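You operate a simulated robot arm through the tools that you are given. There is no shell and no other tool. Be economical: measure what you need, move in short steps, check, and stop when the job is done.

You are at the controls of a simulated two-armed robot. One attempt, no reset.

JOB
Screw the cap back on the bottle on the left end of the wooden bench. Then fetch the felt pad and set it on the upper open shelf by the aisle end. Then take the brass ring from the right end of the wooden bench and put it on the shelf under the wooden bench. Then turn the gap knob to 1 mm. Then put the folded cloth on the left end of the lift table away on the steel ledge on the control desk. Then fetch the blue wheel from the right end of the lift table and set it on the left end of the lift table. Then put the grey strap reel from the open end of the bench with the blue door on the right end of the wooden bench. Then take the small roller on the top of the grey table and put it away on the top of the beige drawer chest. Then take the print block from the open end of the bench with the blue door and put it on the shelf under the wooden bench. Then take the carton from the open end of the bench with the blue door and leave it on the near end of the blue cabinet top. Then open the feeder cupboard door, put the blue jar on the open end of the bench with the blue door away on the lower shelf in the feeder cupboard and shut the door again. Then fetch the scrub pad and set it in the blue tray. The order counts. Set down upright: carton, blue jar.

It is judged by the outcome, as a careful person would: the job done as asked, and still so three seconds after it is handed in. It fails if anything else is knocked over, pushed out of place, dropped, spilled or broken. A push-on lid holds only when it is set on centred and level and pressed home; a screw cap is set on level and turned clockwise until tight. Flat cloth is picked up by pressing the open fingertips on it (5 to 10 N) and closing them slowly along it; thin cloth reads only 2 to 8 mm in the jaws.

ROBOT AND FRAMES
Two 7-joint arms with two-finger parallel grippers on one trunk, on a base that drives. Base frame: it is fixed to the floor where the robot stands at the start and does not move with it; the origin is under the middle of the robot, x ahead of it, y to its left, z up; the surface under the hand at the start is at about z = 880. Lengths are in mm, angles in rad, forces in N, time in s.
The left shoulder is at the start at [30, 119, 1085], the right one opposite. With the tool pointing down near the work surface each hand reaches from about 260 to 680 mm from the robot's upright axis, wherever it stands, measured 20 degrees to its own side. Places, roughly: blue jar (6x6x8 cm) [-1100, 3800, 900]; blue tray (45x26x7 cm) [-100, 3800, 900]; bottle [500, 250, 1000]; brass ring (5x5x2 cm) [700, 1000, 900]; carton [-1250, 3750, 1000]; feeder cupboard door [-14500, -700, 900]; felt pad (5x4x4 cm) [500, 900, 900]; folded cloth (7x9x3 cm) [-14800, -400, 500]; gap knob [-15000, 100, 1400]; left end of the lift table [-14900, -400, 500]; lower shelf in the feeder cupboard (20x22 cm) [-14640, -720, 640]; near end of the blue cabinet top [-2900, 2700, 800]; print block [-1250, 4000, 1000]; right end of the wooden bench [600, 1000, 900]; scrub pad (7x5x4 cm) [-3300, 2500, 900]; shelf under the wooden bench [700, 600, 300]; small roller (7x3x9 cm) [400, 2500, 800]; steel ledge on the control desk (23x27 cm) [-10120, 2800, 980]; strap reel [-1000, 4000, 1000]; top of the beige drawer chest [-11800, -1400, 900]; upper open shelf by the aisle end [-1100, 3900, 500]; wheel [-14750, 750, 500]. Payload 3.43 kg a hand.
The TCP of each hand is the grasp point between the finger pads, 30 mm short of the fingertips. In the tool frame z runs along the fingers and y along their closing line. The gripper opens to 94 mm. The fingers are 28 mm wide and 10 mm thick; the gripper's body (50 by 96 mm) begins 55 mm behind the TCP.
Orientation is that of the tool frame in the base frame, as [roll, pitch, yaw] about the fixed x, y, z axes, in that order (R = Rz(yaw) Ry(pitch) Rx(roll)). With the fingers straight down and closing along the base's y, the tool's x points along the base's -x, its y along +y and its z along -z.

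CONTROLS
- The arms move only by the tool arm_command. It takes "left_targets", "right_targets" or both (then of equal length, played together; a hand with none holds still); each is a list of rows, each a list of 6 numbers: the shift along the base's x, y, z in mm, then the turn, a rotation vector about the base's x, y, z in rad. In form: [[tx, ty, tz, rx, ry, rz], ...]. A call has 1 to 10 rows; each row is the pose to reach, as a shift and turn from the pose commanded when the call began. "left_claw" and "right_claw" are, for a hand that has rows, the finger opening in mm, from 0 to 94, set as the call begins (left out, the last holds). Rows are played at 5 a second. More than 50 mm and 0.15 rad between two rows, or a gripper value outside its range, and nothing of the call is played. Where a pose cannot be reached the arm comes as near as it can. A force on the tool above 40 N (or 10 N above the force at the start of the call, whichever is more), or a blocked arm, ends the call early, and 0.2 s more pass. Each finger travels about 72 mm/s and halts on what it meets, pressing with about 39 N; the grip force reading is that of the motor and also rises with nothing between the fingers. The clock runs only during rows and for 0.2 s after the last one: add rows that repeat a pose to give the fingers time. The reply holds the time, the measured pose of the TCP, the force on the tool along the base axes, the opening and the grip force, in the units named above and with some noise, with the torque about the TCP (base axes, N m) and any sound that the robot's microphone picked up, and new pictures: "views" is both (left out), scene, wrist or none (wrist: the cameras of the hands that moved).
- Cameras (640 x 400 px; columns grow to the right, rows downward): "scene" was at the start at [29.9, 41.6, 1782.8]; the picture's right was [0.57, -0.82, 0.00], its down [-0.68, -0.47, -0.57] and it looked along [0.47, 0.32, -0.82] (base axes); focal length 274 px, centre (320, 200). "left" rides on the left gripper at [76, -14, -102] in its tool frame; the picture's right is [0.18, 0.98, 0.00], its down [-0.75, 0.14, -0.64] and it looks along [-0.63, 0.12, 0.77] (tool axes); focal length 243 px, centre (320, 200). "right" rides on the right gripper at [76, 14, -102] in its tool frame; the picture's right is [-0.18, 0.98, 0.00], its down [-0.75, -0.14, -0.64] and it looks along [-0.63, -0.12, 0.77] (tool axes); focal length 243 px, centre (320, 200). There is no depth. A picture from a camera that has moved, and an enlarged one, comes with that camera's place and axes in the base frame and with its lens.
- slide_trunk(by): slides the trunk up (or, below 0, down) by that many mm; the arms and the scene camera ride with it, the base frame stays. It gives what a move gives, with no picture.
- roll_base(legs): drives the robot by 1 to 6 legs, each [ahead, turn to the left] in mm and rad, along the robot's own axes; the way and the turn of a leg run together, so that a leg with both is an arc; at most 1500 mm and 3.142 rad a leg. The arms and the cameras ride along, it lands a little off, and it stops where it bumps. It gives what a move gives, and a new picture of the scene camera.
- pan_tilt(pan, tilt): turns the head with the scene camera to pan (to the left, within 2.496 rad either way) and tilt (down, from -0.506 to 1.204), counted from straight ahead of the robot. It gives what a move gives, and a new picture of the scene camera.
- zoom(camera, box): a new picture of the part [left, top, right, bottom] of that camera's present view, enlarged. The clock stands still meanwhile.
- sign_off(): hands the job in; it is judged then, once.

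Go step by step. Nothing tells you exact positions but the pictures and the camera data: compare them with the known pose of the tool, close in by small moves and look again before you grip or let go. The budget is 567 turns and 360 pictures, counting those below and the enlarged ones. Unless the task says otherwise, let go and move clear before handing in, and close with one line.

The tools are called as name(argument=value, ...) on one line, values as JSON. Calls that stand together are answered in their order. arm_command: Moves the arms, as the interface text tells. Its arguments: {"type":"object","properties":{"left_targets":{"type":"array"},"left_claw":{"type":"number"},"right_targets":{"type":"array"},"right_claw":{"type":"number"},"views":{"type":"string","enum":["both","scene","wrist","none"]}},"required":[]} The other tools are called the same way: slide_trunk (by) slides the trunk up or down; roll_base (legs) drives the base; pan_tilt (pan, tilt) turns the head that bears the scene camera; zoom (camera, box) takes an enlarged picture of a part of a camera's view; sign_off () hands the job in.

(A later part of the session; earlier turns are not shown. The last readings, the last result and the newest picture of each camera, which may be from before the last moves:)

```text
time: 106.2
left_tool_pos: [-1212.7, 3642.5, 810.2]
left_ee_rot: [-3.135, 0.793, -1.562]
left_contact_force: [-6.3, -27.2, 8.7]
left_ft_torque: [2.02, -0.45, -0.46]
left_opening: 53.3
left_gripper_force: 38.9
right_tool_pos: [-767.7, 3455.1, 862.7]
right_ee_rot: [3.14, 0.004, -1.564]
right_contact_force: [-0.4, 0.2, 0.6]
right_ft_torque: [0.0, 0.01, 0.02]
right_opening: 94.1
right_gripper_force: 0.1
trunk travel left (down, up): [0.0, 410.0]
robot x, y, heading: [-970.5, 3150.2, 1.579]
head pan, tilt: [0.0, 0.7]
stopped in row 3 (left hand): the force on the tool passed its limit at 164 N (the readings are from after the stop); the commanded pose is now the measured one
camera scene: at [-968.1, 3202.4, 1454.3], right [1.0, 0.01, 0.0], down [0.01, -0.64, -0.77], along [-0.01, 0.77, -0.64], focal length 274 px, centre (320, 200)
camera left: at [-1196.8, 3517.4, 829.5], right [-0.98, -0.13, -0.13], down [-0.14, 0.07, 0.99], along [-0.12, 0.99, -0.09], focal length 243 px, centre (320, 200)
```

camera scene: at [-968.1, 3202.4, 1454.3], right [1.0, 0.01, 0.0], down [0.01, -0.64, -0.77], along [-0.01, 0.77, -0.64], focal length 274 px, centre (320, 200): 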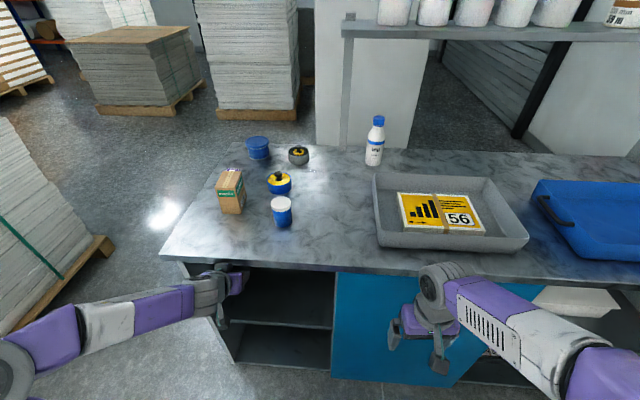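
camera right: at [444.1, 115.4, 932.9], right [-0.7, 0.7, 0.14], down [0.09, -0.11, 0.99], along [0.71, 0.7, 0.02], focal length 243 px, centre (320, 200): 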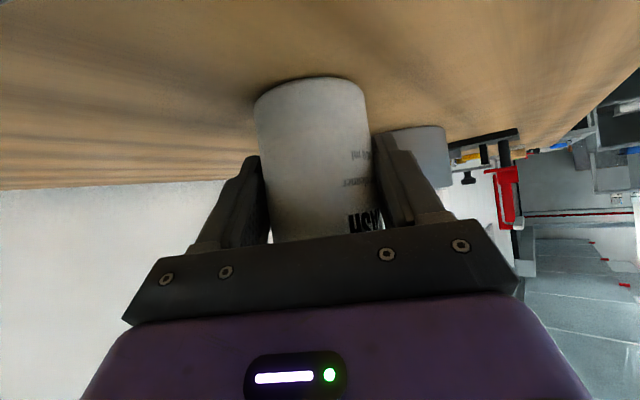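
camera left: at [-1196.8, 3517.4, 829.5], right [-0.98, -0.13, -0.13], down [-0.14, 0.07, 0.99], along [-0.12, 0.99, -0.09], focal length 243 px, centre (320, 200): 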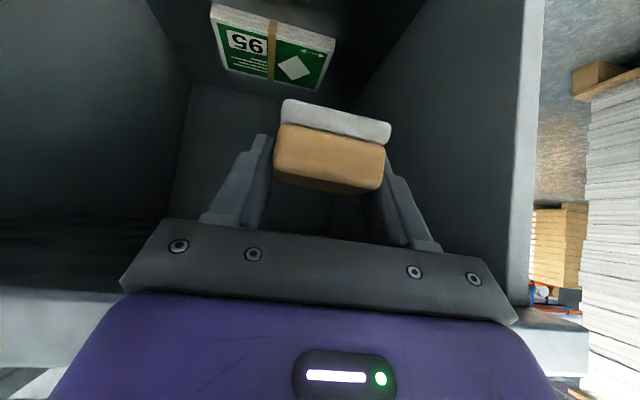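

I batched too eagerly: the descent was out of reach while tucked and the hand bumped the bench edge; nothing appears disturbed. I'll drive back, keeping the arm extended, then lower.

roll_base(legs=[[-160, 0]])

arm_command(left_targets=[[15, 0, -40, 0, 0, 0], [30, 0, -80, 0, 0, 0], [45, 0, -120, 0, 0, 0], [60, 0, -160, 0, 0, 0], [80, 0, -200, 0, 0, 0], [80, 0, -240, 0, 0, 0]], views="scene")

```text
time: 107.6
left_tool_pos: [-1209.5, 3489.0, 809.4]
left_ee_rot: [-3.136, 0.792, -1.562]
left_contact_force: [0.3, -0.3, -0.3]
left_ft_torque: [-0.02, 0.01, -0.01]
left_opening: 53.3
left_gripper_force: 39.3
right_tool_pos: [-764.8, 3298.9, 862.5]
right_ee_rot: [-3.141, 0.0, -1.563]
right_contact_force: [0.7, -0.7, 0.8]
right_ft_torque: [0.01, -0.01, 0.01]
right_opening: 93.8
right_gripper_force: 0.0
trunk travel left (down, up): [0.0, 410.0]
robot x, y, heading: [-965.9, 2994.1, 1.58]
head pan, tilt: [0.0, 0.7]
camera scene: at [-966.5, 3048.5, 1453.9], right [1.0, 0.01, 0.0], down [0.01, -0.64, -0.77], along [-0.01, 0.77, -0.64], focal length 274 px, centre (320, 200)
```

scene: 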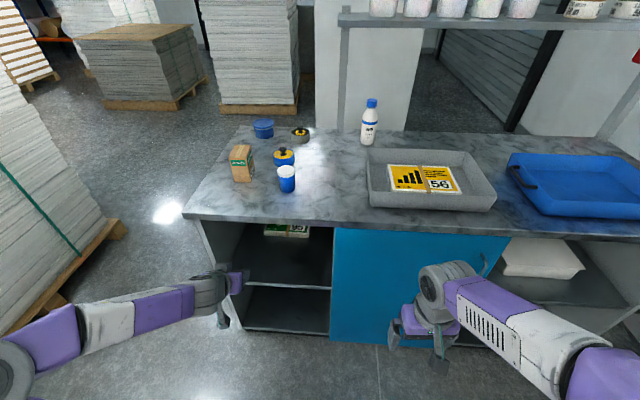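

```text
time: 109.0
left_tool_pos: [-1132.0, 3489.0, 568.7]
left_ee_rot: [-3.135, 0.793, -1.562]
left_contact_force: [0.9, -0.1, -1.4]
left_ft_torque: [-0.04, -0.01, -0.01]
left_opening: 53.6
left_gripper_force: 38.7
right_tool_pos: [-764.0, 3301.3, 861.8]
right_ee_rot: [3.139, 0.001, -1.562]
right_contact_force: [-0.4, -0.7, -0.7]
right_ft_torque: [0.0, 0.03, -0.01]
right_opening: 94.0
right_gripper_force: 0.1
trunk travel left (down, up): [0.0, 410.0]
robot x, y, heading: [-964.6, 2991.4, 1.577]
head pan, tilt: [0.0, 0.7]
camera scene: at [-966.6, 3049.4, 1453.9], right [1.0, 0.01, 0.0], down [0.01, -0.64, -0.76], along [-0.01, 0.76, -0.64], focal length 274 px, centre (320, 200)
```

scene: 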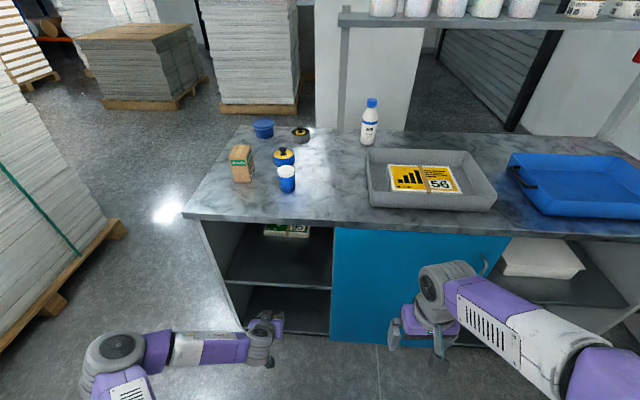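

Clear below the bench top; drive forward 200, then check.

roll_base(legs=[[190, 0]])

zoom(camera="left", box=[0, 0, 640, 400])

```text
time: 110.5
left_tool_pos: [-1134.9, 3677.9, 569.6]
left_ee_rot: [-3.135, 0.791, -1.559]
left_contact_force: [-0.1, -1.0, -0.6]
left_ft_torque: [-0.01, -0.03, -0.02]
left_opening: 53.2
left_gripper_force: 39.0
right_tool_pos: [-767.2, 3491.0, 861.4]
right_ee_rot: [3.14, 0.001, -1.56]
right_contact_force: [-0.1, 0.1, 0.2]
right_ft_torque: [0.0, 0.0, -0.01]
right_opening: 94.0
right_gripper_force: 0.0
trunk travel left (down, up): [0.0, 410.0]
robot x, y, heading: [-967.8, 3185.0, 1.586]
head pan, tilt: [0.0, 0.7]
camera scene: at [-968.8, 3239.6, 1453.8], right [1.0, 0.01, 0.0], down [0.01, -0.64, -0.76], along [-0.01, 0.76, -0.64], focal length 274 px, centre (320, 200)
```

scene: 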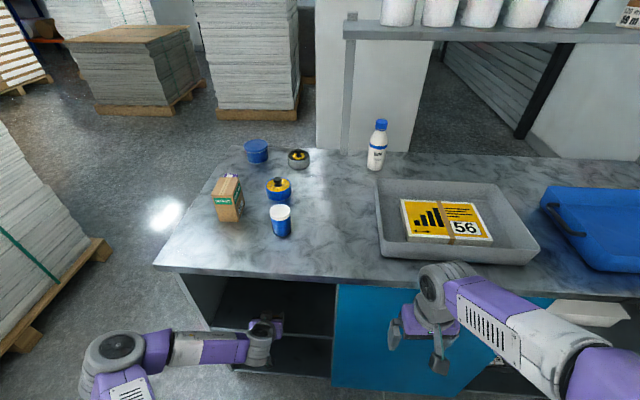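

```text
1.00 times, centred on (320, 200) of left (not enlarged: the box is as wide or as high as the picture)
camera zoom: at [-1119.5, 3552.5, 588.0], right [-0.98, -0.14, -0.14], down [-0.15, 0.07, 0.99], along [-0.12, 0.99, -0.09], focal length 243 px, centre (320, 200)
```

zoom: 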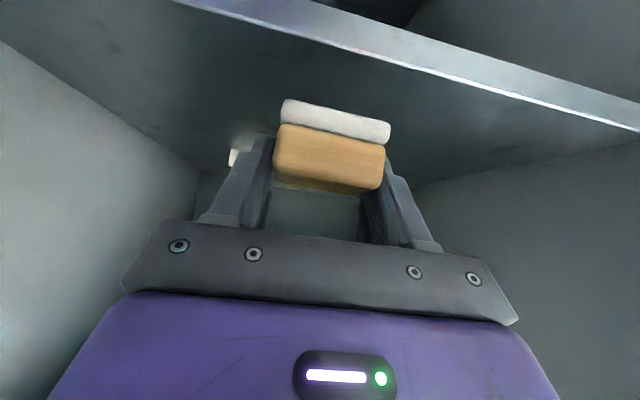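

Shelf edge is at y≈3658, z≈507. Forward 88 then lower until contact.

arm_command(left_targets=[[0, 30, 0, 0, 0, 0], [0, 60, 0, 0, 0, 0], [0, 88, 0, 0, 0, 0], [0, 88, -10, 0, 0, 0], [0, 88, -18, 0, 0, 0], [0, 88, -22, 0, 0, 0]], views="wrist")

```text
time: 111.9
left_tool_pos: [-1135.8, 3765.7, 546.0]
left_ee_rot: [-3.134, 0.791, -1.558]
left_contact_force: [-0.4, 1.4, -0.4]
left_ft_torque: [0.04, 0.01, -0.01]
left_opening: 53.5
left_gripper_force: 38.9
right_tool_pos: [-767.0, 3491.5, 862.4]
right_ee_rot: [3.139, 0.0, -1.558]
right_contact_force: [0.0, 0.1, -0.4]
right_ft_torque: [0.0, 0.0, 0.0]
right_opening: 94.0
right_gripper_force: 0.0
trunk travel left (down, up): [0.0, 410.0]
robot x, y, heading: [-970.6, 3186.0, 1.582]
head pan, tilt: [0.0, 0.7]
camera left: at [-1119.8, 3640.5, 565.9], right [-0.98, -0.14, -0.14], down [-0.15, 0.07, 0.99], along [-0.12, 0.99, -0.09], focal length 243 px, centre (320, 200)
```

left: 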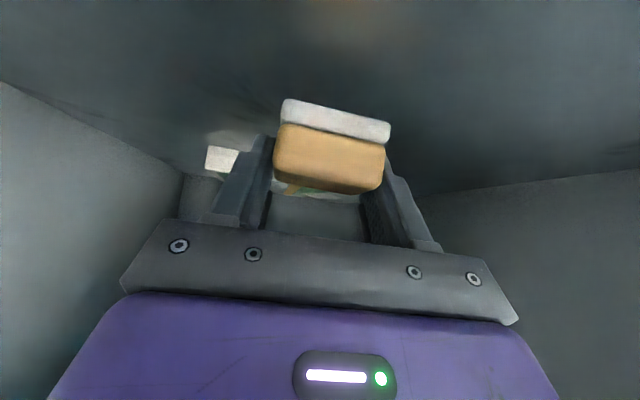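

arm_command(left_targets=[[0, 0, -2, 0, 0, 0], [0, 0, -4, 0, 0, 0], [0, 0, -6, 0, 0, 0], [0, 0, -8, 0, 0, 0]], views="none")

```text
time: 112.9
left_tool_pos: [-1135.3, 3765.1, 538.9]
left_ee_rot: [-3.134, 0.794, -1.56]
left_contact_force: [-1.1, -0.3, -0.3]
left_ft_torque: [0.0, 0.03, 0.0]
left_opening: 53.2
left_gripper_force: 38.9
right_tool_pos: [-767.2, 3489.5, 862.2]
right_ee_rot: [3.141, -0.001, -1.557]
right_contact_force: [-0.6, 0.1, -0.1]
right_ft_torque: [0.03, -0.03, 0.01]
right_opening: 94.0
right_gripper_force: 0.1
trunk travel left (down, up): [0.0, 410.0]
robot x, y, heading: [-969.1, 3182.9, 1.584]
head pan, tilt: [0.0, 0.7]
```

arm_command(left_targets=[[0, 0, -2, 0, 0, 0], [0, 0, -4, 0, 0, 0], [0, 0, -6, 0, 0, 0], [0, 0, -8, 0, 0, 0]], views="none")

```text
time: 113.9
left_tool_pos: [-1135.1, 3765.8, 533.3]
left_ee_rot: [-3.131, 0.796, -1.558]
left_contact_force: [-1.0, -3.4, 7.4]
left_ft_torque: [-0.28, -0.15, -0.07]
left_opening: 53.4
left_gripper_force: 38.7
right_tool_pos: [-768.9, 3489.1, 861.5]
right_ee_rot: [3.14, 0.001, -1.558]
right_contact_force: [0.2, 0.2, 0.7]
right_ft_torque: [0.01, 0.0, 0.02]
right_opening: 94.3
right_gripper_force: 0.1
trunk travel left (down, up): [0.0, 410.0]
robot x, y, heading: [-969.3, 3184.5, 1.579]
head pan, tilt: [0.0, 0.7]
```

Contact. Release and back out along the tool axis.

arm_command(left_targets=[[0, 0, 0, 0, 0, 0], [0, 0, 0, 0, 0, 0], [0, -15, 10, 0, 0, 0], [0, -45, 30, 0, 0, 0], [0, -85, 50, 0, 0, 0], [0, -130, 55, 0, 0, 0]], left_claw=85, views="wrist")

```text
time: 115.3
left_tool_pos: [-1135.8, 3635.0, 587.0]
left_ee_rot: [-3.134, 0.792, -1.559]
left_contact_force: [0.1, 0.4, 0.8]
left_ft_torque: [0.03, 0.01, 0.04]
left_opening: 85.0
left_gripper_force: 0.0
right_tool_pos: [-768.8, 3490.4, 861.9]
right_ee_rot: [3.14, 0.001, -1.558]
right_contact_force: [-0.3, 0.5, -0.5]
right_ft_torque: [0.05, 0.0, 0.02]
right_opening: 94.0
right_gripper_force: 0.1
trunk travel left (down, up): [0.0, 410.0]
robot x, y, heading: [-966.2, 3183.5, 1.585]
head pan, tilt: [0.0, 0.7]
camera left: at [-1119.7, 3509.7, 605.4], right [-0.98, -0.14, -0.14], down [-0.15, 0.07, 0.99], along [-0.13, 0.99, -0.09], focal length 243 px, centre (320, 200)
```

left: 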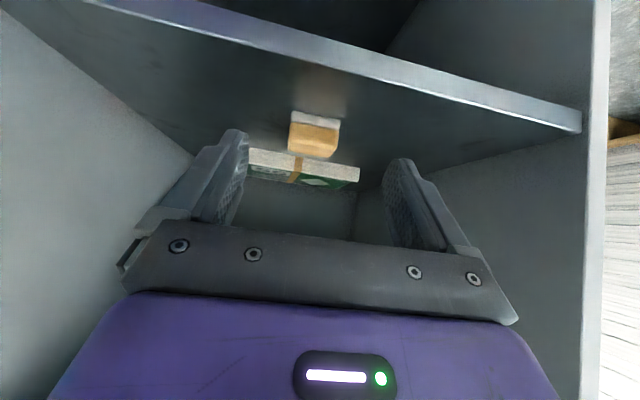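

The pad sits on the upper shelf. Backing off, raising the trunk and returning to the wooden bench for the brass ring.

roll_base(legs=[[-320, 0]])

slide_trunk(by=350)

roll_base(legs=[[0, -2.76], [1150, 0], [1100, 0], [0, 1.18]])

```text
time: 117.5
left_tool_pos: [-1131.3, 3314.2, 586.9]
left_ee_rot: [-3.136, 0.791, -1.559]
left_contact_force: [-1.1, 0.0, -0.1]
left_ft_torque: [0.04, 0.03, 0.02]
left_opening: 85.1
left_gripper_force: 0.1
right_tool_pos: [-763.3, 3167.8, 861.8]
right_ee_rot: [3.14, -0.002, -1.56]
right_contact_force: [1.0, 0.0, -0.4]
right_ft_torque: [0.02, 0.01, 0.0]
right_opening: 94.0
right_gripper_force: 0.0
trunk travel left (down, up): [0.0, 410.0]
robot x, y, heading: [-964.1, 2863.4, 1.578]
head pan, tilt: [0.0, 0.7]
camera scene: at [-964.8, 2917.8, 1453.9], right [1.0, 0.01, 0.0], down [0.01, -0.64, -0.77], along [-0.01, 0.77, -0.64], focal length 274 px, centre (320, 200)
```

scene: 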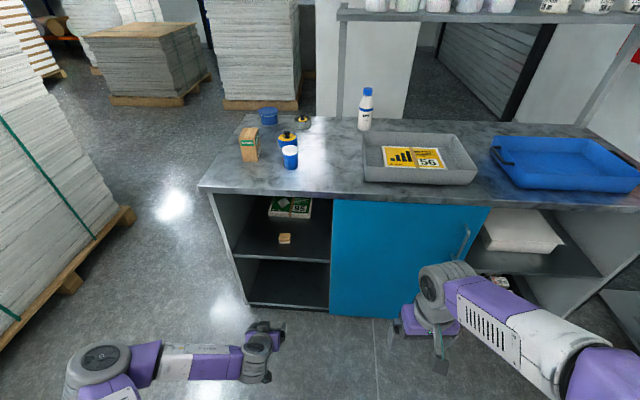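

```text
time: 120.9
left_tool_pos: [-1131.2, 3315.3, 935.6]
left_ee_rot: [-3.135, 0.792, -1.56]
left_contact_force: [-0.1, 0.3, -1.3]
left_ft_torque: [0.02, -0.04, 0.01]
left_opening: 84.9
left_gripper_force: 0.0
right_tool_pos: [-763.1, 3169.6, 1211.2]
right_ee_rot: [3.14, -0.002, -1.559]
right_contact_force: [0.2, 0.3, 0.1]
right_ft_torque: [0.02, 0.02, -0.03]
right_opening: 94.0
right_gripper_force: 0.0
trunk travel left (down, up): [-350.0, 60.0]
robot x, y, heading: [-964.7, 2864.1, 1.585]
head pan, tilt: [0.0, 0.7]
```

```text
time: 141.4
left_tool_pos: [412.0, 984.4, 936.3]
left_ee_rot: [-3.133, 0.792, -3.107]
left_contact_force: [-0.2, 0.1, 0.4]
left_ft_torque: [0.02, -0.02, 0.04]
left_opening: 85.2
left_gripper_force: 0.1
right_tool_pos: [275.4, 612.8, 1212.9]
right_ee_rot: [3.14, -0.001, -3.106]
right_contact_force: [0.4, -0.3, -0.2]
right_ft_torque: [0.02, 0.0, -0.02]
right_opening: 94.0
right_gripper_force: 0.1
trunk travel left (down, up): [-350.0, 60.0]
robot x, y, heading: [-33.2, 810.1, 0.037]
head pan, tilt: [0.0, 0.7]
camera scene: at [19.2, 809.6, 1803.9], right [0.04, -1.0, 0.0], down [-0.64, -0.02, -0.76], along [0.76, 0.03, -0.64], focal length 274 px, centre (320, 200)
```

scene: 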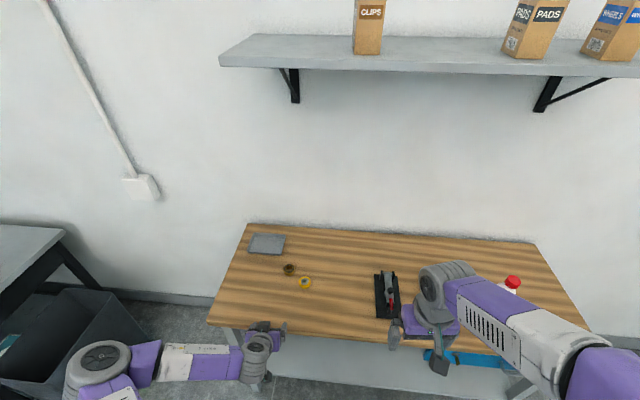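

Raise the left hand clear, reduce its tilt, then creep 80 mm closer. The ring is at about (670,958).

arm_command(left_targets=[[-5, 0, 45, 0, 0.1, 0], [-10, 0, 90, 0, 0.2, 0], [-10, 0, 120, 0, 0.2, 0]], left_claw=94, views="none")

roll_base(legs=[[80, -0.037]])

```text
time: 142.2
left_tool_pos: [402.0, 983.5, 1057.9]
left_ee_rot: [3.141, 0.592, -3.113]
left_contact_force: [0.0, -0.6, 0.5]
left_ft_torque: [0.0, -0.01, -0.01]
left_opening: 94.0
left_gripper_force: 0.0
right_tool_pos: [274.0, 611.7, 1210.4]
right_ee_rot: [3.139, 0.001, -3.107]
right_contact_force: [0.2, 2.0, 0.0]
right_ft_torque: [-0.05, -0.03, -0.04]
right_opening: 94.0
right_gripper_force: 0.0
trunk travel left (down, up): [-350.0, 60.0]
robot x, y, heading: [-37.2, 807.7, 0.036]
head pan, tilt: [0.0, 0.7]
```

```text
time: 143.2
left_tool_pos: [488.0, 967.6, 1057.7]
left_ee_rot: [3.141, 0.593, 3.133]
left_contact_force: [0.6, -0.4, 0.2]
left_ft_torque: [0.0, -0.01, 0.0]
left_opening: 93.9
left_gripper_force: 0.1
right_tool_pos: [348.7, 602.6, 1211.6]
right_ee_rot: [3.14, -0.001, 3.139]
right_contact_force: [0.1, 0.2, 1.2]
right_ft_torque: [0.03, 0.04, -0.02]
right_opening: 94.1
right_gripper_force: 0.0
trunk travel left (down, up): [-350.0, 60.0]
robot x, y, heading: [40.0, 807.7, -0.003]
head pan, tilt: [0.0, 0.7]
camera scene: at [99.7, 808.8, 1803.8], right [0.0, -1.0, 0.0], down [-0.64, 0.0, -0.76], along [0.76, 0.0, -0.64], focal length 274 px, centre (320, 200)
```

scene: 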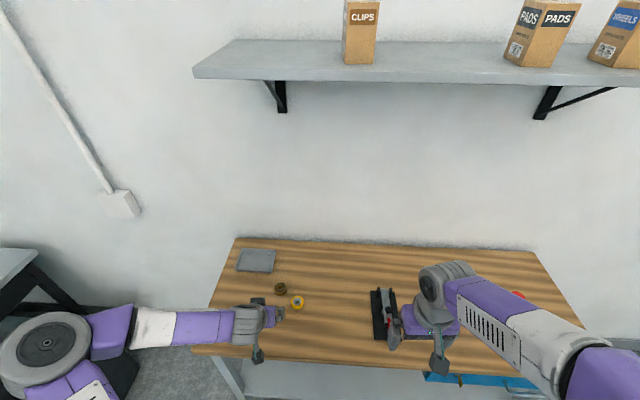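

Pre-grasp above and behind the ring with a narrower opening.

arm_command(left_targets=[[40, -4, -20, 0, 0, 0], [80, -9, -45, 0, 0, 0], [113, -13, -70, 0, 0, 0], [113, -13, -70, 0, 0, 0]], left_claw=76, views="wrist")

```text
time: 144.2
left_tool_pos: [601.3, 955.2, 987.8]
left_ee_rot: [3.14, 0.592, 3.133]
left_contact_force: [0.4, 0.0, 0.0]
left_ft_torque: [0.0, -0.02, -0.03]
left_opening: 75.9
left_gripper_force: 0.1
right_tool_pos: [347.3, 602.1, 1212.3]
right_ee_rot: [-3.14, 0.0, 3.139]
right_contact_force: [0.0, -0.7, -0.5]
right_ft_torque: [-0.03, -0.01, 0.0]
right_opening: 94.0
right_gripper_force: 0.1
trunk travel left (down, up): [-350.0, 60.0]
robot x, y, heading: [40.3, 813.2, -0.005]
head pan, tilt: [0.0, 0.7]
camera left: at [481.5, 942.8, 1030.5], right [-0.15, 0.98, -0.1], down [0.27, 0.14, 0.95], along [0.95, 0.11, -0.28], focal length 243 px, centre (320, 200)
```

left: 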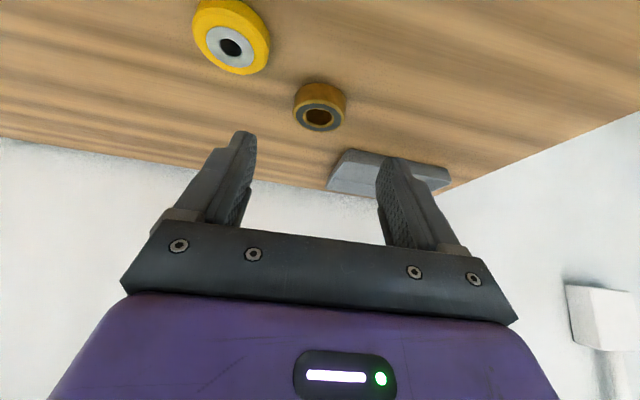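

Ring confirmed at (667,955). Descending along the tool axis.

arm_command(left_targets=[[20, 0, -30, 0, 0, 0], [40, 0, -58, 0, 0, 0], [49, 0, -71, 0, 0, 0], [49, 0, -73, 0, 0, 0]], views="wrist")

```text
time: 145.2
left_tool_pos: [650.9, 954.1, 913.2]
left_ee_rot: [3.14, 0.592, 3.135]
left_contact_force: [0.4, 0.2, 0.0]
left_ft_torque: [0.0, -0.01, -0.02]
left_opening: 76.0
left_gripper_force: 0.1
right_tool_pos: [347.1, 602.1, 1212.4]
right_ee_rot: [3.141, -0.001, 3.138]
right_contact_force: [-0.1, 0.5, 0.4]
right_ft_torque: [0.0, 0.0, -0.04]
right_opening: 94.2
right_gripper_force: 0.1
trunk travel left (down, up): [-350.0, 60.0]
robot x, y, heading: [41.9, 808.0, -0.0]
head pan, tilt: [0.0, 0.7]
camera left: at [530.5, 942.6, 957.2], right [-0.15, 0.98, -0.1], down [0.27, 0.14, 0.95], along [0.95, 0.11, -0.28], focal length 243 px, centre (320, 200)
```

left: 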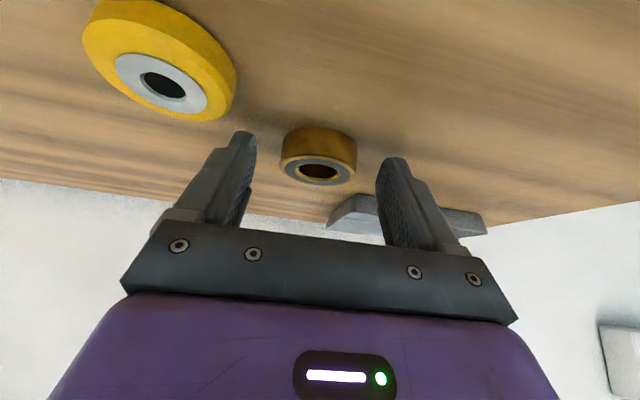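

arm_command(left_targets=[[0, 0, 0, 0, 0, 0], [0, 0, 0, 0, 0, 0], [0, 0, 0, 0, 0, 0], [0, 0, 0, 0, 0, 0]], left_claw=35, views="none")

arm_command(left_targets=[[0, 0, 20, 0, 0, 0], [0, 0, 50, 0, 0, 0], [-20, 0, 90, 0, 0, 0], [-45, 0, 125, 0, 0, 0]], views="both")

```text
time: 146.2
left_tool_pos: [650.8, 956.1, 913.3]
left_ee_rot: [3.141, 0.592, 3.133]
left_contact_force: [-1.1, -0.5, 0.1]
left_ft_torque: [0.0, 0.04, 0.05]
left_opening: 47.0
left_gripper_force: 38.9
right_tool_pos: [347.4, 601.2, 1210.2]
right_ee_rot: [3.14, 0.001, 3.14]
right_contact_force: [-0.3, -0.7, 0.1]
right_ft_torque: [-0.04, 0.01, -0.03]
right_opening: 93.5
right_gripper_force: 0.2
trunk travel left (down, up): [-350.0, 60.0]
robot x, y, heading: [40.9, 811.7, 0.0]
head pan, tilt: [0.0, 0.7]
```

```text
time: 147.2
left_tool_pos: [603.2, 955.5, 1039.1]
left_ee_rot: [3.14, 0.591, 3.133]
left_contact_force: [-1.0, -1.0, -1.5]
left_ft_torque: [0.01, 0.0, -0.03]
left_opening: 46.9
left_gripper_force: 39.3
right_tool_pos: [346.6, 600.6, 1210.9]
right_ee_rot: [3.139, 0.0, 3.139]
right_contact_force: [-0.2, -0.4, -0.3]
right_ft_torque: [-0.01, 0.01, 0.02]
right_opening: 94.1
right_gripper_force: 0.1
trunk travel left (down, up): [-350.0, 60.0]
robot x, y, heading: [41.5, 813.8, -0.001]
head pan, tilt: [0.0, 0.7]
camera scene: at [97.2, 808.3, 1803.9], right [0.0, -1.0, 0.0], down [-0.64, 0.0, -0.77], along [0.77, 0.0, -0.64], focal length 274 px, centre (320, 200)
camera left: at [483.5, 943.0, 1082.7], right [-0.14, 0.98, -0.1], down [0.27, 0.14, 0.95], along [0.95, 0.11, -0.28], focal length 243 px, centre (320, 200)
```

scene: 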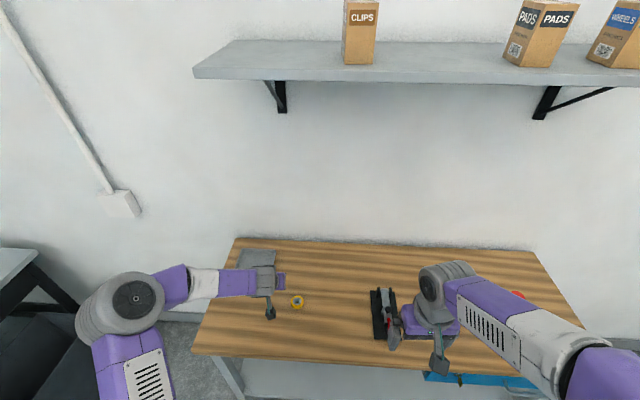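
left: 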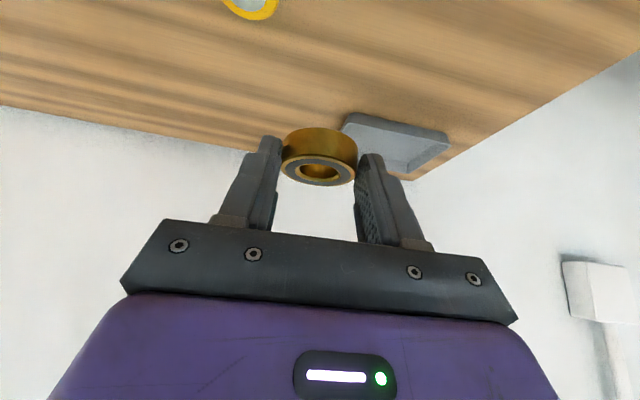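

Ring held level. Back away, lower the trunk, and look under the bench.

roll_base(legs=[[-480, 0]])

slide_trunk(by=-350)

pan_tilt(pan=0.0, tilt=0.85)

```text
time: 150.1
left_tool_pos: [128.3, 955.7, 1038.2]
left_ee_rot: [3.139, 0.591, 3.131]
left_contact_force: [0.4, -0.5, -1.8]
left_ft_torque: [0.01, 0.01, 0.01]
left_opening: 46.6
left_gripper_force: 38.9
right_tool_pos: [-131.0, 604.0, 1211.6]
right_ee_rot: [3.14, 0.0, 3.136]
right_contact_force: [0.9, 0.5, -0.3]
right_ft_torque: [-0.02, -0.03, 0.02]
right_opening: 93.7
right_gripper_force: 0.1
trunk travel left (down, up): [-350.0, 60.0]
robot x, y, heading: [-431.3, 811.0, -0.006]
head pan, tilt: [0.0, 0.7]
camera scene: at [-379.6, 810.4, 1803.9], right [-0.01, -1.0, 0.0], down [-0.64, 0.0, -0.76], along [0.76, 0.0, -0.64], focal length 274 px, centre (320, 200)
```

scene: 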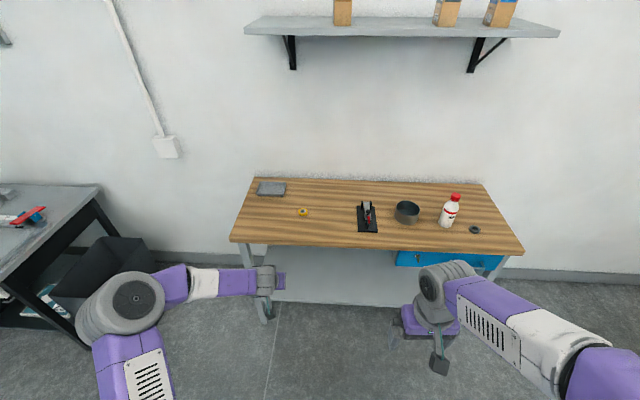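

```text
time: 153.5
left_tool_pos: [127.3, 955.5, 689.0]
left_ee_rot: [3.141, 0.591, 3.132]
left_contact_force: [0.0, 1.1, -0.8]
left_ft_torque: [0.03, 0.04, -0.03]
left_opening: 47.0
left_gripper_force: 39.3
right_tool_pos: [-130.8, 604.3, 860.6]
right_ee_rot: [3.14, -0.001, 3.137]
right_contact_force: [0.1, 0.1, -0.5]
right_ft_torque: [-0.01, 0.02, 0.03]
right_opening: 94.1
right_gripper_force: 0.0
trunk travel left (down, up): [0.0, 410.0]
robot x, y, heading: [-435.2, 808.0, -0.003]
head pan, tilt: [0.0, 0.7]
```

```text
time: 154.2
left_tool_pos: [127.6, 954.8, 689.4]
left_ee_rot: [3.141, 0.591, 3.131]
left_contact_force: [0.5, -0.8, -1.2]
left_ft_torque: [0.02, 0.0, 0.01]
left_opening: 47.1
left_gripper_force: 39.7
right_tool_pos: [-131.5, 602.8, 861.9]
right_ee_rot: [3.14, 0.001, 3.136]
right_contact_force: [-0.1, 0.5, -0.2]
right_ft_torque: [0.0, 0.0, -0.03]
right_opening: 94.0
right_gripper_force: 0.0
trunk travel left (down, up): [0.0, 410.0]
robot x, y, heading: [-434.6, 809.5, -0.007]
head pan, tilt: [0.0, 0.85]
camera scene: at [-386.1, 810.4, 1441.6], right [-0.01, -1.0, 0.0], down [-0.75, 0.0, -0.66], along [0.66, 0.0, -0.75], focal length 274 px, centre (320, 200)
```

scene: 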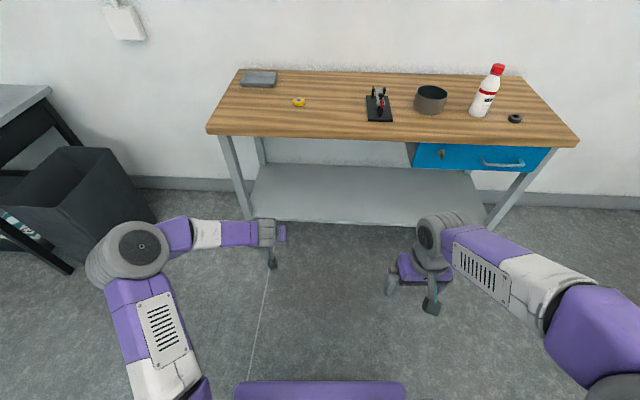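

The shelf is empty, front edge x≈453, z≈300. Lower the arm here in the open, then drive in.

arm_command(left_targets=[[0, 0, -45, 0, 0, 0], [0, 0, -90, 0, 0, 0], [0, 0, -135, 0, 0, 0], [0, 0, -180, 0, 0, 0], [0, 0, -225, 0, 0, 0], [0, 0, -270, 0, 0, 0], [0, 0, -300, 0, 0, 0]], views="scene")

```text
time: 155.8
left_tool_pos: [126.8, 956.2, 389.4]
left_ee_rot: [3.14, 0.592, 3.131]
left_contact_force: [0.6, 0.1, -0.2]
left_ft_torque: [0.0, 0.03, -0.02]
left_opening: 47.1
left_gripper_force: 39.3
right_tool_pos: [-131.2, 602.2, 861.4]
right_ee_rot: [3.139, 0.0, 3.135]
right_contact_force: [0.0, -0.6, 0.6]
right_ft_torque: [-0.03, 0.0, -0.01]
right_opening: 94.2
right_gripper_force: 0.1
trunk travel left (down, up): [0.0, 410.0]
robot x, y, heading: [-436.3, 807.3, 0.0]
head pan, tilt: [0.0, 0.85]
camera scene: at [-386.0, 810.4, 1441.6], right [0.0, -1.0, 0.0], down [-0.75, 0.0, -0.66], along [0.66, 0.0, -0.75], focal length 274 px, centre (320, 200)
```

scene: 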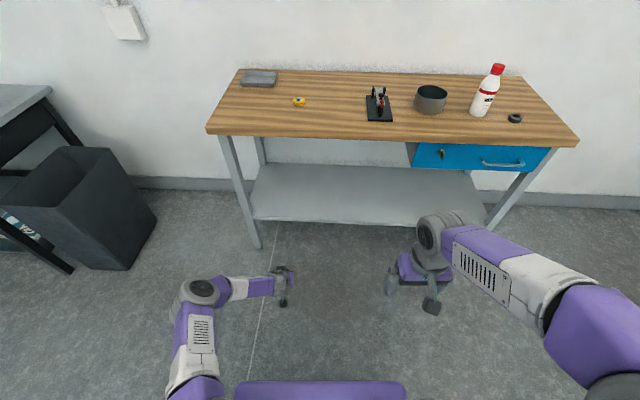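

The elbow would pass near the bench leg, so shift the hand inward 150 mm before driving in.

arm_command(left_targets=[[0, -40, 0, 0, 0, 0], [0, -80, 0, 0, 0, 0], [0, -120, 0, 0, 0, 0], [0, -150, 0, 0, 0, 0]], views="none")

roll_base(legs=[[330, 0]])

```text
time: 156.8
left_tool_pos: [126.7, 805.9, 389.6]
left_ee_rot: [3.139, 0.592, 3.131]
left_contact_force: [0.5, -0.5, -0.8]
left_ft_torque: [-0.02, 0.03, 0.0]
left_opening: 47.0
left_gripper_force: 38.4
right_tool_pos: [-130.9, 602.8, 861.5]
right_ee_rot: [3.141, -0.002, 3.136]
right_contact_force: [0.4, 1.1, -0.2]
right_ft_torque: [0.01, 0.03, -0.01]
right_opening: 94.0
right_gripper_force: 0.1
trunk travel left (down, up): [0.0, 410.0]
robot x, y, heading: [-433.8, 804.8, -0.004]
head pan, tilt: [0.0, 0.85]
```

```text
time: 159.0
left_tool_pos: [455.1, 806.5, 389.6]
left_ee_rot: [3.14, 0.591, 3.134]
left_contact_force: [0.0, -0.2, -1.5]
left_ft_torque: [0.01, 0.01, -0.01]
left_opening: 46.9
left_gripper_force: 38.7
right_tool_pos: [197.5, 604.6, 862.4]
right_ee_rot: [3.138, 0.0, 3.141]
right_contact_force: [0.3, -0.5, 0.0]
right_ft_torque: [0.05, 0.01, -0.01]
right_opening: 94.1
right_gripper_force: 0.0
trunk travel left (down, up): [0.0, 410.0]
robot x, y, heading: [-109.3, 806.7, -0.005]
head pan, tilt: [0.0, 0.85]
camera scene: at [-58.3, 809.5, 1441.6], right [0.0, -1.0, 0.0], down [-0.75, 0.0, -0.66], along [0.66, 0.0, -0.75], focal length 274 px, centre (320, 200)
```

scene: 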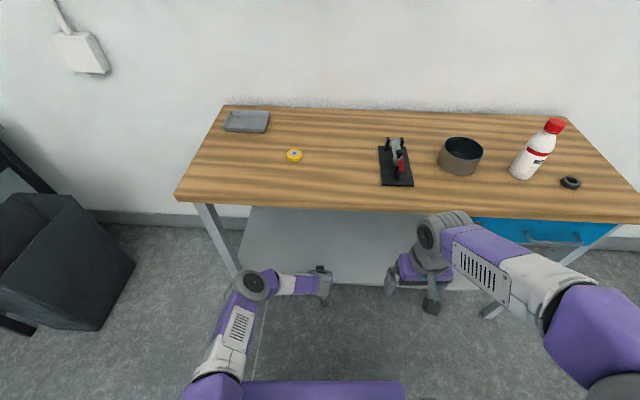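

Extend into the shelf space, then lower.

arm_command(left_targets=[[40, 0, 0, 0, 0, 0], [80, 0, 0, 0, 0, 0], [105, 0, 0, 0, 0, 0], [105, 0, -20, 0, 0, 0], [105, 0, -40, 0, 0, 0]], views="wrist")

```text
time: 160.2
left_tool_pos: [534.1, 807.1, 390.2]
left_ee_rot: [3.141, 0.591, 3.134]
left_contact_force: [0.5, -0.5, -0.9]
left_ft_torque: [-0.03, 0.02, -0.01]
left_opening: 47.2
left_gripper_force: 38.8
left hand out of reach, approached as far as the arm can: row 3, 4, 5
right_tool_pos: [196.7, 603.1, 861.9]
right_ee_rot: [3.139, 0.0, 3.141]
right_contact_force: [0.5, -0.4, 0.0]
right_ft_torque: [0.0, 0.0, 0.01]
right_opening: 94.2
right_gripper_force: 0.0
trunk travel left (down, up): [0.0, 410.0]
robot x, y, heading: [-106.6, 810.4, 0.0]
head pan, tilt: [0.0, 0.85]
camera left: at [414.8, 795.2, 433.5], right [-0.15, 0.98, -0.1], down [0.27, 0.14, 0.95], along [0.95, 0.11, -0.28], focal length 243 px, centre (320, 200)
```

left: 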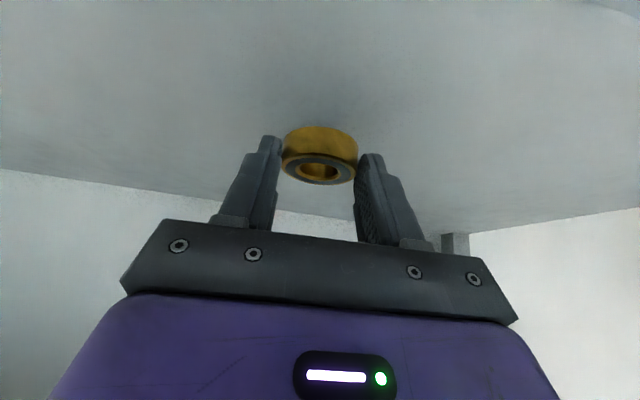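

At the arm's limit; retract 45, lower 40, and drive 70 ahead instead.

roll_base(legs=[[70, 0]])

arm_command(left_targets=[[-20, 0, 0, 0, 0, 0], [-45, 0, -15, 0, 0, 0], [-45, 0, -30, 0, 0, 0], [-45, 0, -42, 0, 0, 0]], views="wrist")

```text
time: 161.2
left_tool_pos: [604.5, 808.8, 389.7]
left_ee_rot: [-3.141, 0.592, 3.136]
left_contact_force: [0.1, 0.2, -0.9]
left_ft_torque: [0.0, 0.03, 0.02]
left_opening: 46.7
left_gripper_force: 39.6
right_tool_pos: [266.5, 602.6, 862.4]
right_ee_rot: [3.14, 0.0, 3.14]
right_contact_force: [-0.3, -0.2, 0.6]
right_ft_torque: [-0.04, 0.04, 0.02]
right_opening: 94.0
right_gripper_force: 0.0
trunk travel left (down, up): [0.0, 410.0]
robot x, y, heading: [-38.6, 808.7, 0.0]
head pan, tilt: [0.0, 0.85]
camera scene: at [11.6, 809.5, 1441.5], right [0.0, -1.0, 0.0], down [-0.75, 0.0, -0.66], along [0.66, 0.0, -0.75], focal length 274 px, centre (320, 200)
```

scene: 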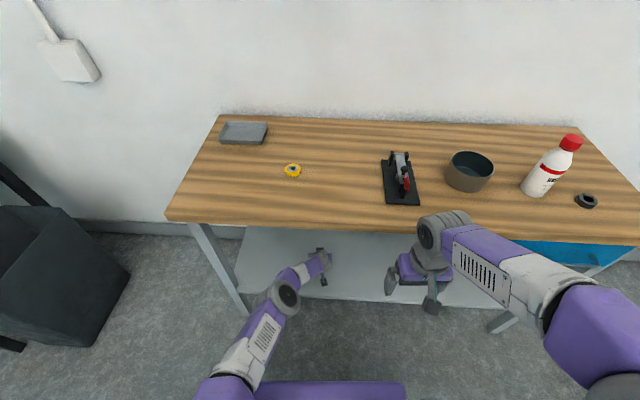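

```text
time: 162.3
left_tool_pos: [568.1, 807.0, 357.0]
left_ee_rot: [-3.141, 0.612, 3.137]
left_contact_force: [3.6, -1.6, 12.0]
left_ft_torque: [0.07, -0.07, 0.03]
left_opening: 46.5
left_gripper_force: 38.8
right_tool_pos: [266.2, 602.8, 861.8]
right_ee_rot: [3.141, 0.0, 3.139]
right_contact_force: [-0.2, 0.0, -0.6]
right_ft_torque: [0.03, -0.02, 0.0]
right_opening: 94.1
right_gripper_force: 0.1
trunk travel left (down, up): [0.0, 410.0]
robot x, y, heading: [-37.4, 808.1, -0.003]
head pan, tilt: [0.0, 0.85]
stopped in row 4 (left hand): the force on the tool passed its limit at 44 N (the readings are from after the stop); the commanded pose is now the measured one
camera left: at [447.1, 793.9, 398.6], right [-0.15, 0.98, -0.11], down [0.25, 0.14, 0.96], along [0.96, 0.11, -0.27], focal length 243 px, centre (320, 200)
```

left: 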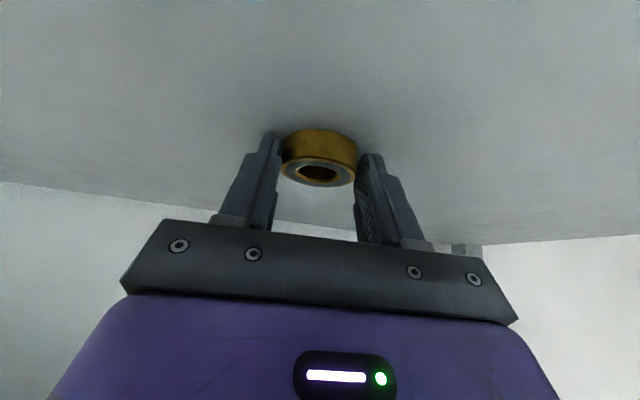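

Contact: the shelf is at z≈324. Release and withdraw along the tool axis.

arm_command(left_targets=[[0, 0, 0, 0, 0, 0], [0, 0, 0, 0, 0, 0], [-12, 0, 18, 0, 0, 0], [-30, 0, 44, 0, 0, 0], [-60, 0, 60, 0, 0, 0], [-100, 0, 65, 0, 0, 0]], left_claw=75, views="wrist")

```text
time: 163.7
left_tool_pos: [465.2, 806.8, 418.7]
left_ee_rot: [-3.14, 0.607, 3.136]
left_contact_force: [-0.6, 0.4, -0.1]
left_ft_torque: [-0.03, 0.01, 0.0]
left_opening: 74.7
left_gripper_force: 0.1
right_tool_pos: [265.8, 602.2, 861.3]
right_ee_rot: [3.141, -0.001, 3.14]
right_contact_force: [0.6, -0.6, 0.0]
right_ft_torque: [0.01, -0.02, 0.01]
right_opening: 93.7
right_gripper_force: 0.0
trunk travel left (down, up): [0.0, 410.0]
robot x, y, heading: [-42.8, 805.5, 0.001]
head pan, tilt: [0.0, 0.85]
camera left: at [344.6, 794.0, 460.6], right [-0.15, 0.98, -0.11], down [0.25, 0.14, 0.96], along [0.96, 0.11, -0.27], focal length 243 px, centre (320, 200)
```

left: 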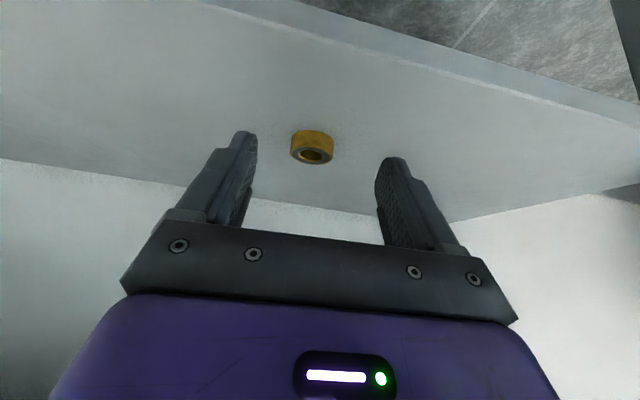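

Ring is on the shelf. Back out, raise the trunk, neutralise the left hand, then head to the far side (gap knob ~15 m away).

roll_base(legs=[[-450, 0]])

slide_trunk(by=350)

arm_command(left_targets=[[-20, 20, 45, 0, 0.1, 0], [-40, 40, 90, 0, 0.2, 0], [-60, 60, 130, 0, 0.3, 0], [-80, 80, 170, 0, 0.4, 0], [-100, 100, 210, 0, 0.5, 0], [-120, 120, 250, 0, 0.6, 0], [-140, 140, 290, 0, 0.6, 0], [-160, 160, 330, 0, 0.6, 0], [-180, 190, 360, 0, 0.6, 0], [-200, 220, 390, 0, 0.6, 0]], views="none")

pan_tilt(pan=0.0, tilt=0.2)

roll_base(legs=[[0, 3.14]])

```text
time: 166.4
left_tool_pos: [16.2, 808.1, 418.7]
left_ee_rot: [3.141, 0.603, 3.135]
left_contact_force: [0.4, -0.3, 0.7]
left_ft_torque: [-0.02, -0.01, 0.05]
left_opening: 74.8
left_gripper_force: 0.0
right_tool_pos: [-182.3, 603.4, 861.8]
right_ee_rot: [3.14, -0.001, 3.14]
right_contact_force: [-0.1, 0.1, -0.4]
right_ft_torque: [-0.01, 0.0, 0.01]
right_opening: 94.0
right_gripper_force: 0.1
trunk travel left (down, up): [0.0, 410.0]
robot x, y, heading: [-488.3, 810.2, 0.002]
head pan, tilt: [0.0, 0.85]
camera scene: at [-438.4, 809.9, 1441.6], right [0.0, -1.0, 0.0], down [-0.75, 0.0, -0.66], along [0.66, 0.0, -0.75], focal length 274 px, centre (320, 200)
```

scene: 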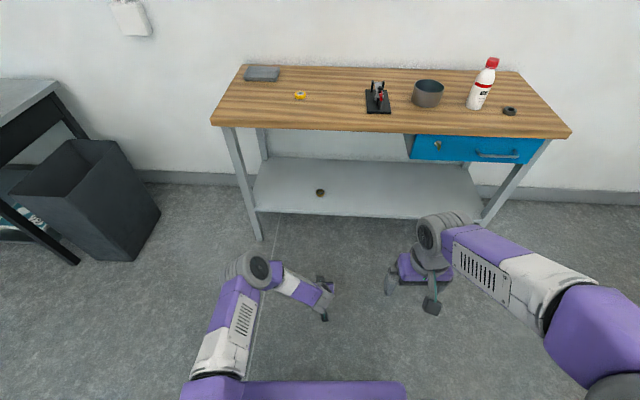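

```text
time: 169.8
left_tool_pos: [15.4, 807.1, 768.2]
left_ee_rot: [3.141, 0.605, 3.137]
left_contact_force: [-0.4, 0.2, 0.2]
left_ft_torque: [-0.01, 0.0, 0.02]
left_opening: 74.5
left_gripper_force: 0.1
right_tool_pos: [-183.0, 603.2, 1211.5]
right_ee_rot: [3.139, 0.0, 3.141]
right_contact_force: [0.0, -0.2, -1.4]
right_ft_torque: [-0.01, -0.04, -0.02]
right_opening: 93.9
right_gripper_force: 0.1
trunk travel left (down, up): [-350.0, 60.0]
robot x, y, heading: [-484.0, 808.5, -0.002]
head pan, tilt: [0.0, 0.85]
```

```text
refused: row 1 steps farther than a row can; nothing moved
```

```text
time: 170.8
left_tool_pos: [16.5, 807.2, 768.2]
left_ee_rot: [-3.141, 0.603, 3.136]
left_contact_force: [-0.5, 0.6, 0.3]
left_ft_torque: [-0.01, 0.0, 0.0]
left_opening: 75.1
left_gripper_force: 0.1
right_tool_pos: [-182.8, 604.0, 1212.1]
right_ee_rot: [3.14, -0.001, 3.139]
right_contact_force: [-0.4, -0.1, 0.3]
right_ft_torque: [-0.02, -0.03, 0.0]
right_opening: 93.9
right_gripper_force: 0.0
trunk travel left (down, up): [-350.0, 60.0]
robot x, y, heading: [-484.0, 806.1, -0.001]
head pan, tilt: [0.0, 0.201]
camera scene: at [-423.1, 809.9, 1849.2], right [0.0, -1.0, 0.0], down [-0.2, 0.0, -0.98], along [0.98, 0.0, -0.2], focal length 274 px, centre (320, 200)
```

scene: 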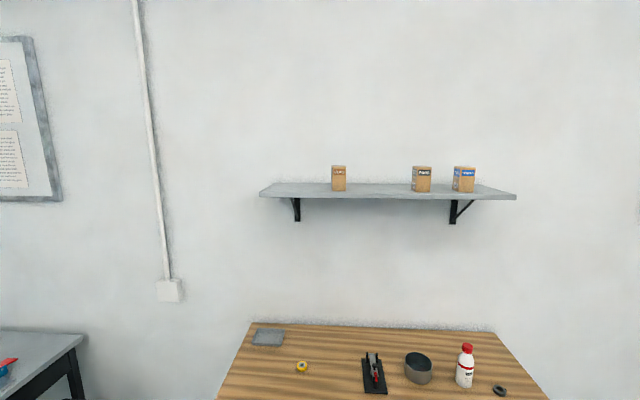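

```text
time: 178.5
left_tool_pos: [-991.2, 830.8, 768.7]
left_ee_rot: [-3.141, 0.604, -0.046]
left_contact_force: [0.3, -0.5, 0.3]
left_ft_torque: [-0.04, 0.02, -0.03]
left_opening: 75.3
left_gripper_force: 0.1
right_tool_pos: [-784.3, 1026.0, 1212.4]
right_ee_rot: [3.14, 0.001, -0.041]
right_contact_force: [-0.1, 0.5, 0.2]
right_ft_torque: [-0.03, -0.01, -0.01]
right_opening: 94.1
right_gripper_force: 0.1
trunk travel left (down, up): [-350.0, 60.0]
robot x, y, heading: [-488.4, 810.7, 3.098]
head pan, tilt: [0.0, 0.201]
camera scene: at [-549.5, 812.5, 1849.3], right [0.04, 1.0, 0.0], down [0.2, -0.01, -0.98], along [-0.98, 0.04, -0.2], focal length 274 px, centre (320, 200)
```

scene: 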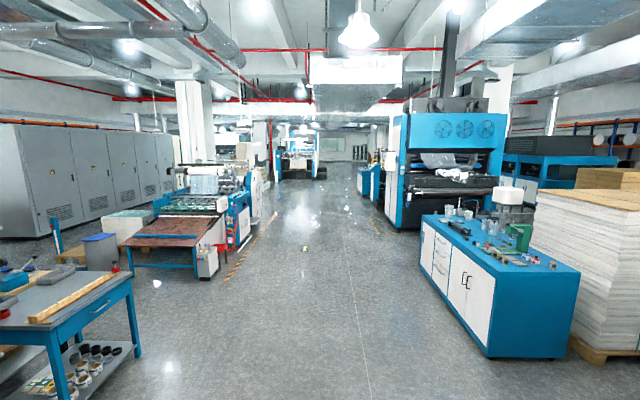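

A clear aisle lies ahead along −x. Tuck the left arm, align and drive.

arm_command(left_targets=[[12, -23, 40, 0, -0.06, 0], [24, -46, 80, 0, -0.12, 0], [36, -69, 120, 0, -0.18, 0], [48, -92, 160, 0, -0.24, 0], [60, -115, 200, 0, -0.3, 0], [72, -138, 240, 0, -0.36, 0], [84, -161, 280, 0, -0.42, 0], [96, -184, 320, 0, -0.48, 0], [108, -207, 360, 0, -0.54, 0], [120, -230, 400, 0, -0.6, 0]], views="none")

roll_base(legs=[[0, 0.05], [1500, 0], [1500, 0], [1500, 0]])

```text
time: 180.7
left_tool_pos: [-869.7, 601.5, 1169.3]
left_ee_rot: [-3.115, 0.006, -0.037]
left_contact_force: [0.1, -0.5, -0.7]
left_ft_torque: [0.01, -0.02, 0.0]
left_opening: 75.2
left_gripper_force: 0.0
right_tool_pos: [-782.6, 1027.1, 1211.8]
right_ee_rot: [3.14, 0.0, -0.041]
right_contact_force: [0.6, 0.3, -0.7]
right_ft_torque: [0.0, 0.02, 0.0]
right_opening: 93.8
right_gripper_force: 0.1
trunk travel left (down, up): [-350.0, 60.0]
robot x, y, heading: [-485.7, 808.9, 3.095]
head pan, tilt: [0.0, 0.201]
```

```text
time: 202.6
left_tool_pos: [-5359.1, 547.1, 1167.8]
left_ee_rot: [-3.118, 0.006, 0.022]
left_contact_force: [0.4, -0.3, 1.4]
left_ft_torque: [-0.04, 0.02, 0.02]
left_opening: 74.8
left_gripper_force: 0.1
right_tool_pos: [-5297.3, 977.3, 1212.1]
right_ee_rot: [3.141, 0.001, 0.017]
right_contact_force: [0.7, 0.1, 0.0]
right_ft_torque: [-0.01, -0.01, -0.01]
right_opening: 93.9
right_gripper_force: 0.1
trunk travel left (down, up): [-350.0, 60.0]
robot x, y, heading: [-4987.0, 775.2, -3.126]
head pan, tilt: [0.0, 0.201]
camera scene: at [-5051.5, 777.2, 1849.3], right [-0.02, 1.0, 0.0], down [0.2, 0.0, -0.98], along [-0.98, -0.02, -0.2], focal length 274 px, centre (320, 200)
```

scene: 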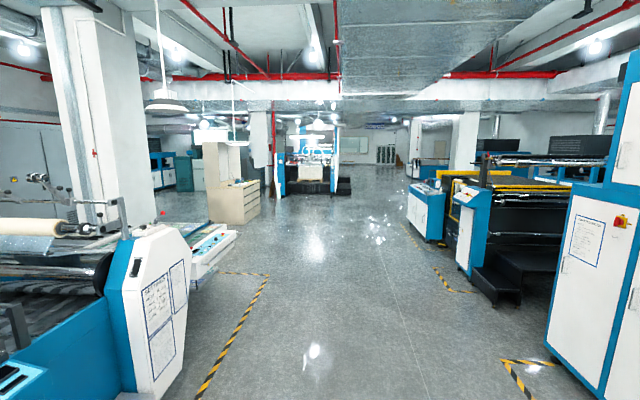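

roll_base(legs=[[1500, 0], [1500, 0], [1500, 0], [1500, 0]])

```text
time: 231.3
left_tool_pos: [-11395.7, 367.9, 1168.2]
left_ee_rot: [-3.117, 0.006, 0.046]
left_contact_force: [-0.4, 0.4, 0.5]
left_ft_torque: [-0.03, 0.0, 0.02]
left_opening: 75.1
left_gripper_force: 0.1
right_tool_pos: [-11346.1, 801.2, 1211.4]
right_ee_rot: [3.139, 0.0, 0.039]
right_contact_force: [-0.2, 0.6, 0.9]
right_ft_torque: [-0.01, -0.01, 0.01]
right_opening: 93.8
right_gripper_force: 0.1
trunk travel left (down, up): [-350.0, 60.0]
robot x, y, heading: [-11029.0, 607.2, -3.102]
head pan, tilt: [0.0, 0.201]
camera scene: at [-11095.1, 606.8, 1849.3], right [-0.04, 1.0, 0.0], down [0.2, 0.01, -0.98], along [-0.98, -0.04, -0.2], focal length 274 px, centre (320, 200)
```

scene: 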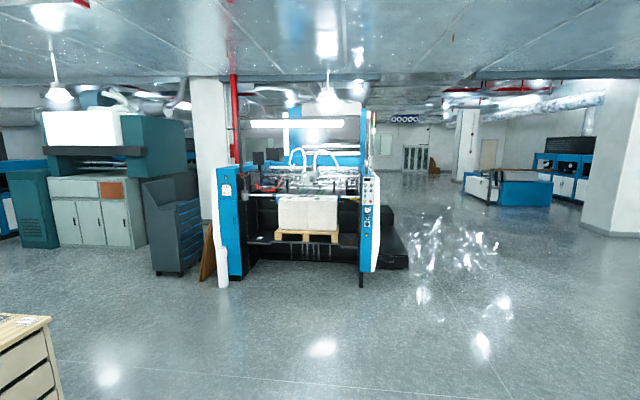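

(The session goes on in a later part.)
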